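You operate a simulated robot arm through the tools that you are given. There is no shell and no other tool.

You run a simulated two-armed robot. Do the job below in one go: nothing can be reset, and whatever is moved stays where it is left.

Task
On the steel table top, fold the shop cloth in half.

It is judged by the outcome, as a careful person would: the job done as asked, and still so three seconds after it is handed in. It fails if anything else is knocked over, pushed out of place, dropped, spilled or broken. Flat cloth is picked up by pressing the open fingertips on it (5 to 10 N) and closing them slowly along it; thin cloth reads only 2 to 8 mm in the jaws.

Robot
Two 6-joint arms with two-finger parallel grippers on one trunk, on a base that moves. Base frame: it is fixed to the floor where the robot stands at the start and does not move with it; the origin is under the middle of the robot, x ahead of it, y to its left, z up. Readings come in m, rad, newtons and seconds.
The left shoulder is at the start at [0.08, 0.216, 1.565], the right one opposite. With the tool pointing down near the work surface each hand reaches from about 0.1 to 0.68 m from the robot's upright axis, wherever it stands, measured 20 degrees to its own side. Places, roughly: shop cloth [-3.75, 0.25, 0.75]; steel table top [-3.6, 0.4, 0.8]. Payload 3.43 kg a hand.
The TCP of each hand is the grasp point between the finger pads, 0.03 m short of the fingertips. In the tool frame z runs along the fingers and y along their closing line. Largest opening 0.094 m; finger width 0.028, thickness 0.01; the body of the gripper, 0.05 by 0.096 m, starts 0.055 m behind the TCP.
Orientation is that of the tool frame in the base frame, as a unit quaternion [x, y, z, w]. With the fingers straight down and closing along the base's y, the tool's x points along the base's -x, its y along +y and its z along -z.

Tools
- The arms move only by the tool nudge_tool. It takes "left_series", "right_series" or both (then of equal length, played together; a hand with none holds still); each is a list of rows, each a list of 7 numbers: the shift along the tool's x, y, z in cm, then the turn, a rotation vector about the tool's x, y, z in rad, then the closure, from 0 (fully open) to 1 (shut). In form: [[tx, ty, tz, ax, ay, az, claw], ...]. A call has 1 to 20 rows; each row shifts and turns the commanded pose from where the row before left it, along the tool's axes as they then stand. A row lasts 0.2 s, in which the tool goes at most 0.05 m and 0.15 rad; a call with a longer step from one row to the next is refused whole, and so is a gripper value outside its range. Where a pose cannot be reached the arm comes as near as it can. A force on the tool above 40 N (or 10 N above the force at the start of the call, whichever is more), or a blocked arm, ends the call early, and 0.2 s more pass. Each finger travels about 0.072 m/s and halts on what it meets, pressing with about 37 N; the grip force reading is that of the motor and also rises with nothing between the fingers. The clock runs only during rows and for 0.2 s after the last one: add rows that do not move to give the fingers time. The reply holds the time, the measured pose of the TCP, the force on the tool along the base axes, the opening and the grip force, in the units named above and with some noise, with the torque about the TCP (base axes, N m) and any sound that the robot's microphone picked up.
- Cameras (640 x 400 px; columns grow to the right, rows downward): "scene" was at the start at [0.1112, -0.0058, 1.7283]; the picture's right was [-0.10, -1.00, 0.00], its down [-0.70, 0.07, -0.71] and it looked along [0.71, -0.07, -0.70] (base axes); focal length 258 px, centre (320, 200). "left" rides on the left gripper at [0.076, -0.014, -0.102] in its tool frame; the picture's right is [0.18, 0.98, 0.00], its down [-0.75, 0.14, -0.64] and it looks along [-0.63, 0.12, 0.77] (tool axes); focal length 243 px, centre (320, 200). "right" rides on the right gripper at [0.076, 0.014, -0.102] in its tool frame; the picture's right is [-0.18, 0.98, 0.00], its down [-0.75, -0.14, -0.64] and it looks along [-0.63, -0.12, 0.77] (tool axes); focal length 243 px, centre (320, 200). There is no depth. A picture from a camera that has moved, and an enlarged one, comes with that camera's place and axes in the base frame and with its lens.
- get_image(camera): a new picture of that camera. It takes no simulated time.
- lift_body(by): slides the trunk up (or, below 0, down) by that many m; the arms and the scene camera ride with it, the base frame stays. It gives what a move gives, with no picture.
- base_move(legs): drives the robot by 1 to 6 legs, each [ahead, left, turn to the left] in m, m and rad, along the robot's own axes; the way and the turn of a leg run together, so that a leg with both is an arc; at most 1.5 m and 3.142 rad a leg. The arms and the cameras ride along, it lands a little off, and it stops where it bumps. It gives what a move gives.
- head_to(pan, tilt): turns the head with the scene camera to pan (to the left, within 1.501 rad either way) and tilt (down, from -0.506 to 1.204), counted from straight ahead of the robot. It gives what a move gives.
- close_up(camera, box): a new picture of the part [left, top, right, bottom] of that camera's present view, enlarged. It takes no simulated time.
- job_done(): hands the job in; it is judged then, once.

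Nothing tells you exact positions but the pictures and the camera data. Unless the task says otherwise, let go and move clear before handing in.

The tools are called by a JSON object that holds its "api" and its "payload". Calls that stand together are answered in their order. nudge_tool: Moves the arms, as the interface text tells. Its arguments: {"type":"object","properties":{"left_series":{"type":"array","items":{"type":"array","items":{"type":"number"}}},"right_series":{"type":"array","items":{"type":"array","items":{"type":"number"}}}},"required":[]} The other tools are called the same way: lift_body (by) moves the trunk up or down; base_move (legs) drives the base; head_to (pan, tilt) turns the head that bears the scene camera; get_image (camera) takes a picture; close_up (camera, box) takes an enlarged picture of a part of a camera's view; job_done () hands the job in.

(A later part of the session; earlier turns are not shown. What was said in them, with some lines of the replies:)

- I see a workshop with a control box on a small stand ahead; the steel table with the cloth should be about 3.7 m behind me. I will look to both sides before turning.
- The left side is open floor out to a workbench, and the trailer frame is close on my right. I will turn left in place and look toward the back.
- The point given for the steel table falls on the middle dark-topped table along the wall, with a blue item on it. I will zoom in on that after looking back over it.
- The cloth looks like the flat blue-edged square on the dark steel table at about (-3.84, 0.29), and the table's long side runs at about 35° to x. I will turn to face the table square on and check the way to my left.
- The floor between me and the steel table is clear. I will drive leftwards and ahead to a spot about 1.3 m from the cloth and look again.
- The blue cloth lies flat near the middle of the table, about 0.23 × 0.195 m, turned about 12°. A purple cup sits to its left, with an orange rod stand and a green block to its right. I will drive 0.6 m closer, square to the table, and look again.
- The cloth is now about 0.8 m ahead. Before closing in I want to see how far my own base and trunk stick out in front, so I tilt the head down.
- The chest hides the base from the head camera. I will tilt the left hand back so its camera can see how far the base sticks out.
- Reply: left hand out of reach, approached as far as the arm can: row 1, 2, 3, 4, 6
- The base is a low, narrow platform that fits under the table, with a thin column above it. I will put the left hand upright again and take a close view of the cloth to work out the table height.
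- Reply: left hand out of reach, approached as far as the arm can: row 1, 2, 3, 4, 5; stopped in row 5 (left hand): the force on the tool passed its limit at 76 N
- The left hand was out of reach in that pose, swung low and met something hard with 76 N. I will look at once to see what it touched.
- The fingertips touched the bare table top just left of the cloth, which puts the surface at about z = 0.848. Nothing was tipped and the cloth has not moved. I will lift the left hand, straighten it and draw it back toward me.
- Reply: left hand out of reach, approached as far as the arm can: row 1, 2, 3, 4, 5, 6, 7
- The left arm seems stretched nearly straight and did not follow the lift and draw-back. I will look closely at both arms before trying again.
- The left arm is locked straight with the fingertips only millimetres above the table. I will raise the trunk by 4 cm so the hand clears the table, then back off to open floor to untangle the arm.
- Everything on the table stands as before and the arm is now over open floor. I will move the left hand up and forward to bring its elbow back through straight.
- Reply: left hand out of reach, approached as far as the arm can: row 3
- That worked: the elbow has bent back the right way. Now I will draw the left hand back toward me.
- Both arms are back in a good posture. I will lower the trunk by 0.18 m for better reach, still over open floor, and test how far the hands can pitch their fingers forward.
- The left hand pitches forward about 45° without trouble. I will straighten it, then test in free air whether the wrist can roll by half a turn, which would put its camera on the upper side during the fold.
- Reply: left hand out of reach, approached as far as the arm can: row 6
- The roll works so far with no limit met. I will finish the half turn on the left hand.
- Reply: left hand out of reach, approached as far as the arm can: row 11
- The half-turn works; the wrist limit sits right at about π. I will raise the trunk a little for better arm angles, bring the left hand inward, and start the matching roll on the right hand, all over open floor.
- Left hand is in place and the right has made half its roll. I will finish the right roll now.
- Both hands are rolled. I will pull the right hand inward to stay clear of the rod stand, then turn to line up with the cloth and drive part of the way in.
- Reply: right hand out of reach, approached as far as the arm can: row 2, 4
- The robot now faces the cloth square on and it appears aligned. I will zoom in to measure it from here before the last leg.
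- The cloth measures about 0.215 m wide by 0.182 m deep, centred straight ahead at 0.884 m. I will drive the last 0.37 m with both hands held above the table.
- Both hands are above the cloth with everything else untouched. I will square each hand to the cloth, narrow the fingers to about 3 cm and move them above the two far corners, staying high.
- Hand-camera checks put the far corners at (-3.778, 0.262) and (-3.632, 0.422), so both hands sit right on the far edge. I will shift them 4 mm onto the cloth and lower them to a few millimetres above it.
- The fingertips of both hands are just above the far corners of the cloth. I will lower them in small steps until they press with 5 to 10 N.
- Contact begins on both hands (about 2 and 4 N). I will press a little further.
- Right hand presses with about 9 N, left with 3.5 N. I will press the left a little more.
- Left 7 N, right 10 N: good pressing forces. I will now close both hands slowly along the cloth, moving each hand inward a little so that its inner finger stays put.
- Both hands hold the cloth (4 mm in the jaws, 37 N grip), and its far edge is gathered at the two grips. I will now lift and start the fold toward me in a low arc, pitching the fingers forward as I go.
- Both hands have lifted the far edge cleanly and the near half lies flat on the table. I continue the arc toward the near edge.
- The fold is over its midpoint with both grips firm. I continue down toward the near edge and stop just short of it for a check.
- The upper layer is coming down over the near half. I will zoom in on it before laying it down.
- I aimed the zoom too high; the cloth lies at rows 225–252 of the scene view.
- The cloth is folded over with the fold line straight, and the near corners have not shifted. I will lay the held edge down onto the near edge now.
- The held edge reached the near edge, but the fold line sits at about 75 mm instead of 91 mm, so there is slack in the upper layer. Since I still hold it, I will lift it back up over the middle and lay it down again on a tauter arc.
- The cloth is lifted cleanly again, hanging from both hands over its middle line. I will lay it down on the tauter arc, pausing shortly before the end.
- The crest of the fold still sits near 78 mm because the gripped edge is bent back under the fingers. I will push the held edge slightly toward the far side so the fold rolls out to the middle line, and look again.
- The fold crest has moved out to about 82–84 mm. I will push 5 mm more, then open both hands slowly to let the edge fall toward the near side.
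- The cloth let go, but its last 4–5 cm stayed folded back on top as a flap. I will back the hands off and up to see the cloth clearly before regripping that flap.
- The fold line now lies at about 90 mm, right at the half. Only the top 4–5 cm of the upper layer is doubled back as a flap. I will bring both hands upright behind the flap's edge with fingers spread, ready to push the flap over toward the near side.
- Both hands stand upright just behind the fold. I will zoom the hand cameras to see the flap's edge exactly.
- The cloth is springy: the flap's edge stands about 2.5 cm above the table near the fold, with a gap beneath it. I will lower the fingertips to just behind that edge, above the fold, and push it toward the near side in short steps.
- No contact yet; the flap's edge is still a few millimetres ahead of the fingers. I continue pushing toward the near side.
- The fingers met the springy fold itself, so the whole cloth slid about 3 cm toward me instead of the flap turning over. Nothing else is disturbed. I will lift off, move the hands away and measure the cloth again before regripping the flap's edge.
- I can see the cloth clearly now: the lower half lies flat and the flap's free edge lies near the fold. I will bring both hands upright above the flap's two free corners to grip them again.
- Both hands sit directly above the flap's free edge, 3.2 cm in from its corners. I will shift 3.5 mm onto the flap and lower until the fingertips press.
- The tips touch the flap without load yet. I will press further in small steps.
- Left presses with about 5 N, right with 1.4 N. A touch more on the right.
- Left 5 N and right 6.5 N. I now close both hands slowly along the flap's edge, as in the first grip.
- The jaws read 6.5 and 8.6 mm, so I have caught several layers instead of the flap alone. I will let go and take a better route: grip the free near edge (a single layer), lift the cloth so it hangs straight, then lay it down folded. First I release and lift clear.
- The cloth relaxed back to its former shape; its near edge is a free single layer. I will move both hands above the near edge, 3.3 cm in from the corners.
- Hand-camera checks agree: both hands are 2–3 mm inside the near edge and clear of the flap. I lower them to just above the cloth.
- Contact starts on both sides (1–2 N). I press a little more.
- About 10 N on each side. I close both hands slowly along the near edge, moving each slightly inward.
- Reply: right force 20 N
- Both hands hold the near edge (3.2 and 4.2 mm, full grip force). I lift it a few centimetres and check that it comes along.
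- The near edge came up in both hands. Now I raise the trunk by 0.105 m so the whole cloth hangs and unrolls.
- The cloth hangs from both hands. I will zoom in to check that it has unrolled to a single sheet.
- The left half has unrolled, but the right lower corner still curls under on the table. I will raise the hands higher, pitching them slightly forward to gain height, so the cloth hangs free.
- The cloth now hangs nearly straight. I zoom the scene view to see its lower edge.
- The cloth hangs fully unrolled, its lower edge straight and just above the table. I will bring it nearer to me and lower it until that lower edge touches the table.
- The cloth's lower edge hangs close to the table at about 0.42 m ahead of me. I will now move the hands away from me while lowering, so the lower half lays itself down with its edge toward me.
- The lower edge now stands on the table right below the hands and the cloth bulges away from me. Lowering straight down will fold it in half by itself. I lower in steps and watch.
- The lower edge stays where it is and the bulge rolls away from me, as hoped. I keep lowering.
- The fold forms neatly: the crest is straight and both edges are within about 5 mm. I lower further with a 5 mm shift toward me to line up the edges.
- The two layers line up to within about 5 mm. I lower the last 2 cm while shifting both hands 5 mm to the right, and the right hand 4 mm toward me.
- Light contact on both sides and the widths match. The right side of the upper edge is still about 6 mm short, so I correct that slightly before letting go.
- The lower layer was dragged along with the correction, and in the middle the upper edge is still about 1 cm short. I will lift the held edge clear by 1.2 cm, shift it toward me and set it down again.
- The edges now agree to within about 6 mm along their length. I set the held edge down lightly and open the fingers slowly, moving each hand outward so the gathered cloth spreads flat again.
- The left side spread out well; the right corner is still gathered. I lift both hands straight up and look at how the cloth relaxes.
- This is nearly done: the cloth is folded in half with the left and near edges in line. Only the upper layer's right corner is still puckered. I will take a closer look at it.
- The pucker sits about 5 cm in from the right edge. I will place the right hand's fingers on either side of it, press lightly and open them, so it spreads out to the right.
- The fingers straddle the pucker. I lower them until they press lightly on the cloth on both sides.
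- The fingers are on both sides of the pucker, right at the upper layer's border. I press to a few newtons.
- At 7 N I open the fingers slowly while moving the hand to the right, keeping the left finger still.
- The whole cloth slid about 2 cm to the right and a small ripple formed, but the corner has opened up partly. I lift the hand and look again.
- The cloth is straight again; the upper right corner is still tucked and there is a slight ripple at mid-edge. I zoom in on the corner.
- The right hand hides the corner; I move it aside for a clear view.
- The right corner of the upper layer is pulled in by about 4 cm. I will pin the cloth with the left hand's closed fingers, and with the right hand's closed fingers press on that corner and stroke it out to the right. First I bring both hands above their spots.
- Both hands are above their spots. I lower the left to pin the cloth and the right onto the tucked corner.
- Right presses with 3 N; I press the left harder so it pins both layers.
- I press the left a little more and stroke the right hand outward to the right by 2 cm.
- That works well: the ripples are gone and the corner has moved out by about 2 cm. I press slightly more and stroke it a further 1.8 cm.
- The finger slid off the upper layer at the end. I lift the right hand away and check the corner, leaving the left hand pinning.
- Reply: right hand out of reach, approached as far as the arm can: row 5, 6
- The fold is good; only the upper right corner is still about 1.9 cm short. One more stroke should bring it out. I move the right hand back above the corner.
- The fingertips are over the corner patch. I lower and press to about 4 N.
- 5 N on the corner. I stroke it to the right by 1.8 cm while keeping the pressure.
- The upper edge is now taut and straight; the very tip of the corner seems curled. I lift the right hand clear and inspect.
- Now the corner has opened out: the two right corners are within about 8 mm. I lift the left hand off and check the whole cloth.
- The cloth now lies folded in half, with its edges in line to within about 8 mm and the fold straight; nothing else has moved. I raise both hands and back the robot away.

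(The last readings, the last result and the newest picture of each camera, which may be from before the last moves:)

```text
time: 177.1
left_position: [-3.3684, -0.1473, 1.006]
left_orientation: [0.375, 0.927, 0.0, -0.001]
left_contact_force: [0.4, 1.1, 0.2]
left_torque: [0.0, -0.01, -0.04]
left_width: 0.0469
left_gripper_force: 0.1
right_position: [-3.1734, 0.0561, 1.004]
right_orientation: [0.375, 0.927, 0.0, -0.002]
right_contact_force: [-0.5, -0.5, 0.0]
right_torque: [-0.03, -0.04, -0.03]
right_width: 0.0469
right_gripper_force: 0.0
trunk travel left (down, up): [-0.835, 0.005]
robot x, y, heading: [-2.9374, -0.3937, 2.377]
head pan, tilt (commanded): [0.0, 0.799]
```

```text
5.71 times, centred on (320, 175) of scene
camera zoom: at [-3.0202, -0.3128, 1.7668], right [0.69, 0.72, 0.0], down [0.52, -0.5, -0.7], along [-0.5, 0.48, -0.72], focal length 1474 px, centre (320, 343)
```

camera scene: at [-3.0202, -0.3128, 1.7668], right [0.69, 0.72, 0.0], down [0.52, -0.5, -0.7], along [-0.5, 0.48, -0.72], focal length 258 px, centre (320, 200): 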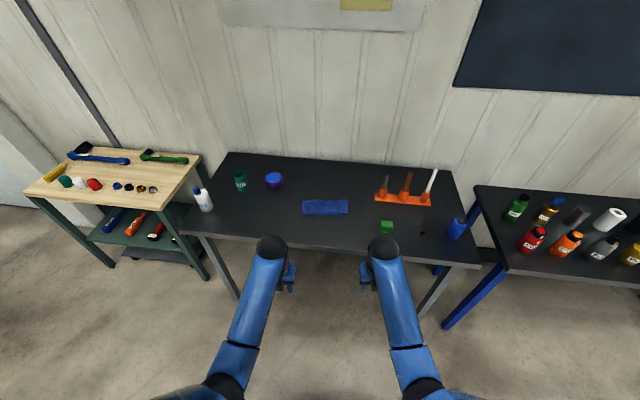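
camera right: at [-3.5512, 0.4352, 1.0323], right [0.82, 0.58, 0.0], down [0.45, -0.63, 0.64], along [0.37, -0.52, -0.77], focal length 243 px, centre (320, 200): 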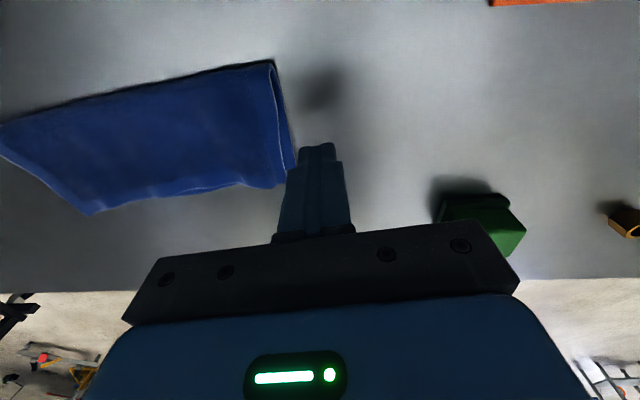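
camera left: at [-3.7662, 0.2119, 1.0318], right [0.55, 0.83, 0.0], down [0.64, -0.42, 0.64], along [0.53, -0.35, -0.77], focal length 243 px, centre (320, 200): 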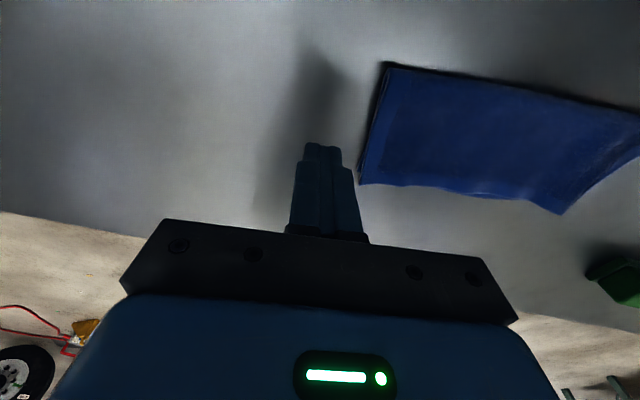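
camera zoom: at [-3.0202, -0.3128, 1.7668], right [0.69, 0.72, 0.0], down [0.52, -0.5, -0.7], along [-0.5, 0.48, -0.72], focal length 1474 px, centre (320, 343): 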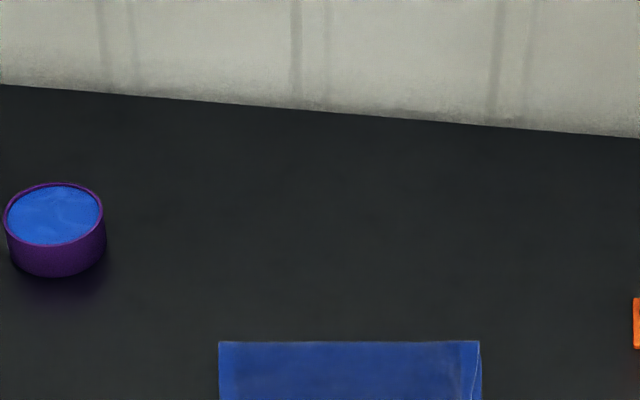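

{"api": "close_up", "payload": {"camera": "scene", "box": [290, 190, 360, 230]}}

{"api": "close_up", "payload": {"camera": "scene", "box": [180, 140, 490, 280]}}

```text
9.14 times, centred on (325, 210) of scene
camera zoom: at [-3.0202, -0.3128, 1.7668], right [0.69, 0.72, 0.0], down [0.52, -0.5, -0.7], along [-0.5, 0.48, -0.72], focal length 2358 px, centre (274, 109)
```

zoom: 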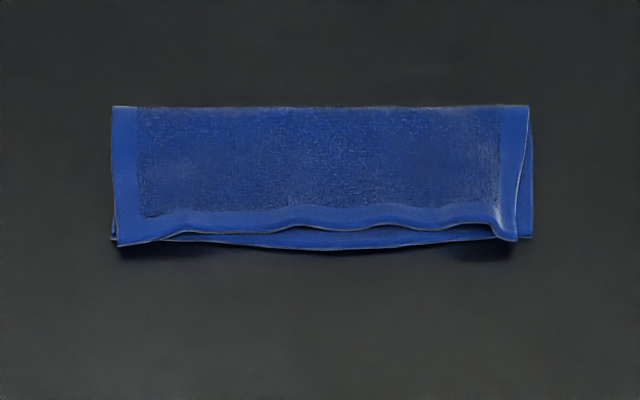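

```text
2.06 times, centred on (335, 210) of scene
camera zoom: at [-3.0202, -0.3128, 1.7668], right [0.69, 0.72, 0.0], down [0.52, -0.5, -0.7], along [-0.5, 0.48, -0.72], focal length 532 px, centre (289, 179)
```

zoom: 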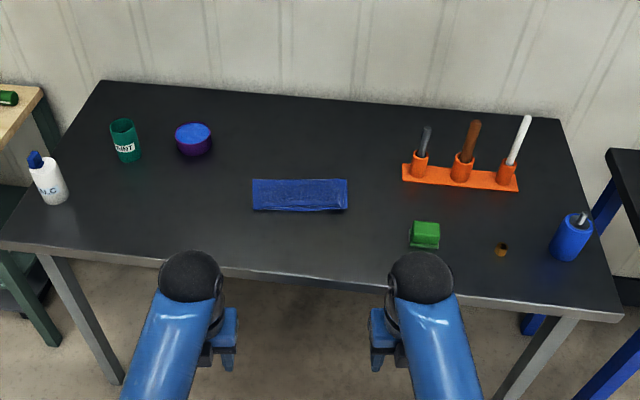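

The cloth lies on the steel table folded in half: the fold is straight and the layers' edges agree to within about 1 cm. Every other item on the table stands where it was, and both hands are empty and clear. I hand the job in.

{"api": "job_done", "payload": {}}

```text
The job is handed in.
```

The shop cloth is folded in half on the steel table, and I've handed the job in. The fold is straight and the two layers' edges line up to within about 1 cm.

- **Position:** the folded cloth lies a few centimetres from where it started, because it slid while I was folding it.
- **First attempt:** I had to redo the fold. The first try left a flap doubled back, so I lifted the cloth by its near edge, let it hang straight and laid it down again.
- **Table contact:** early on, while I was repositioning the left arm, its fingertips pressed down on the table with 76 N. The contact was just left of the cloth. Nothing tipped or moved.
- **Everything else:** in the last pictures before I handed in, the bottles, cup, rod stand and green block all stood where they were. Both hands were empty and clear of the table.
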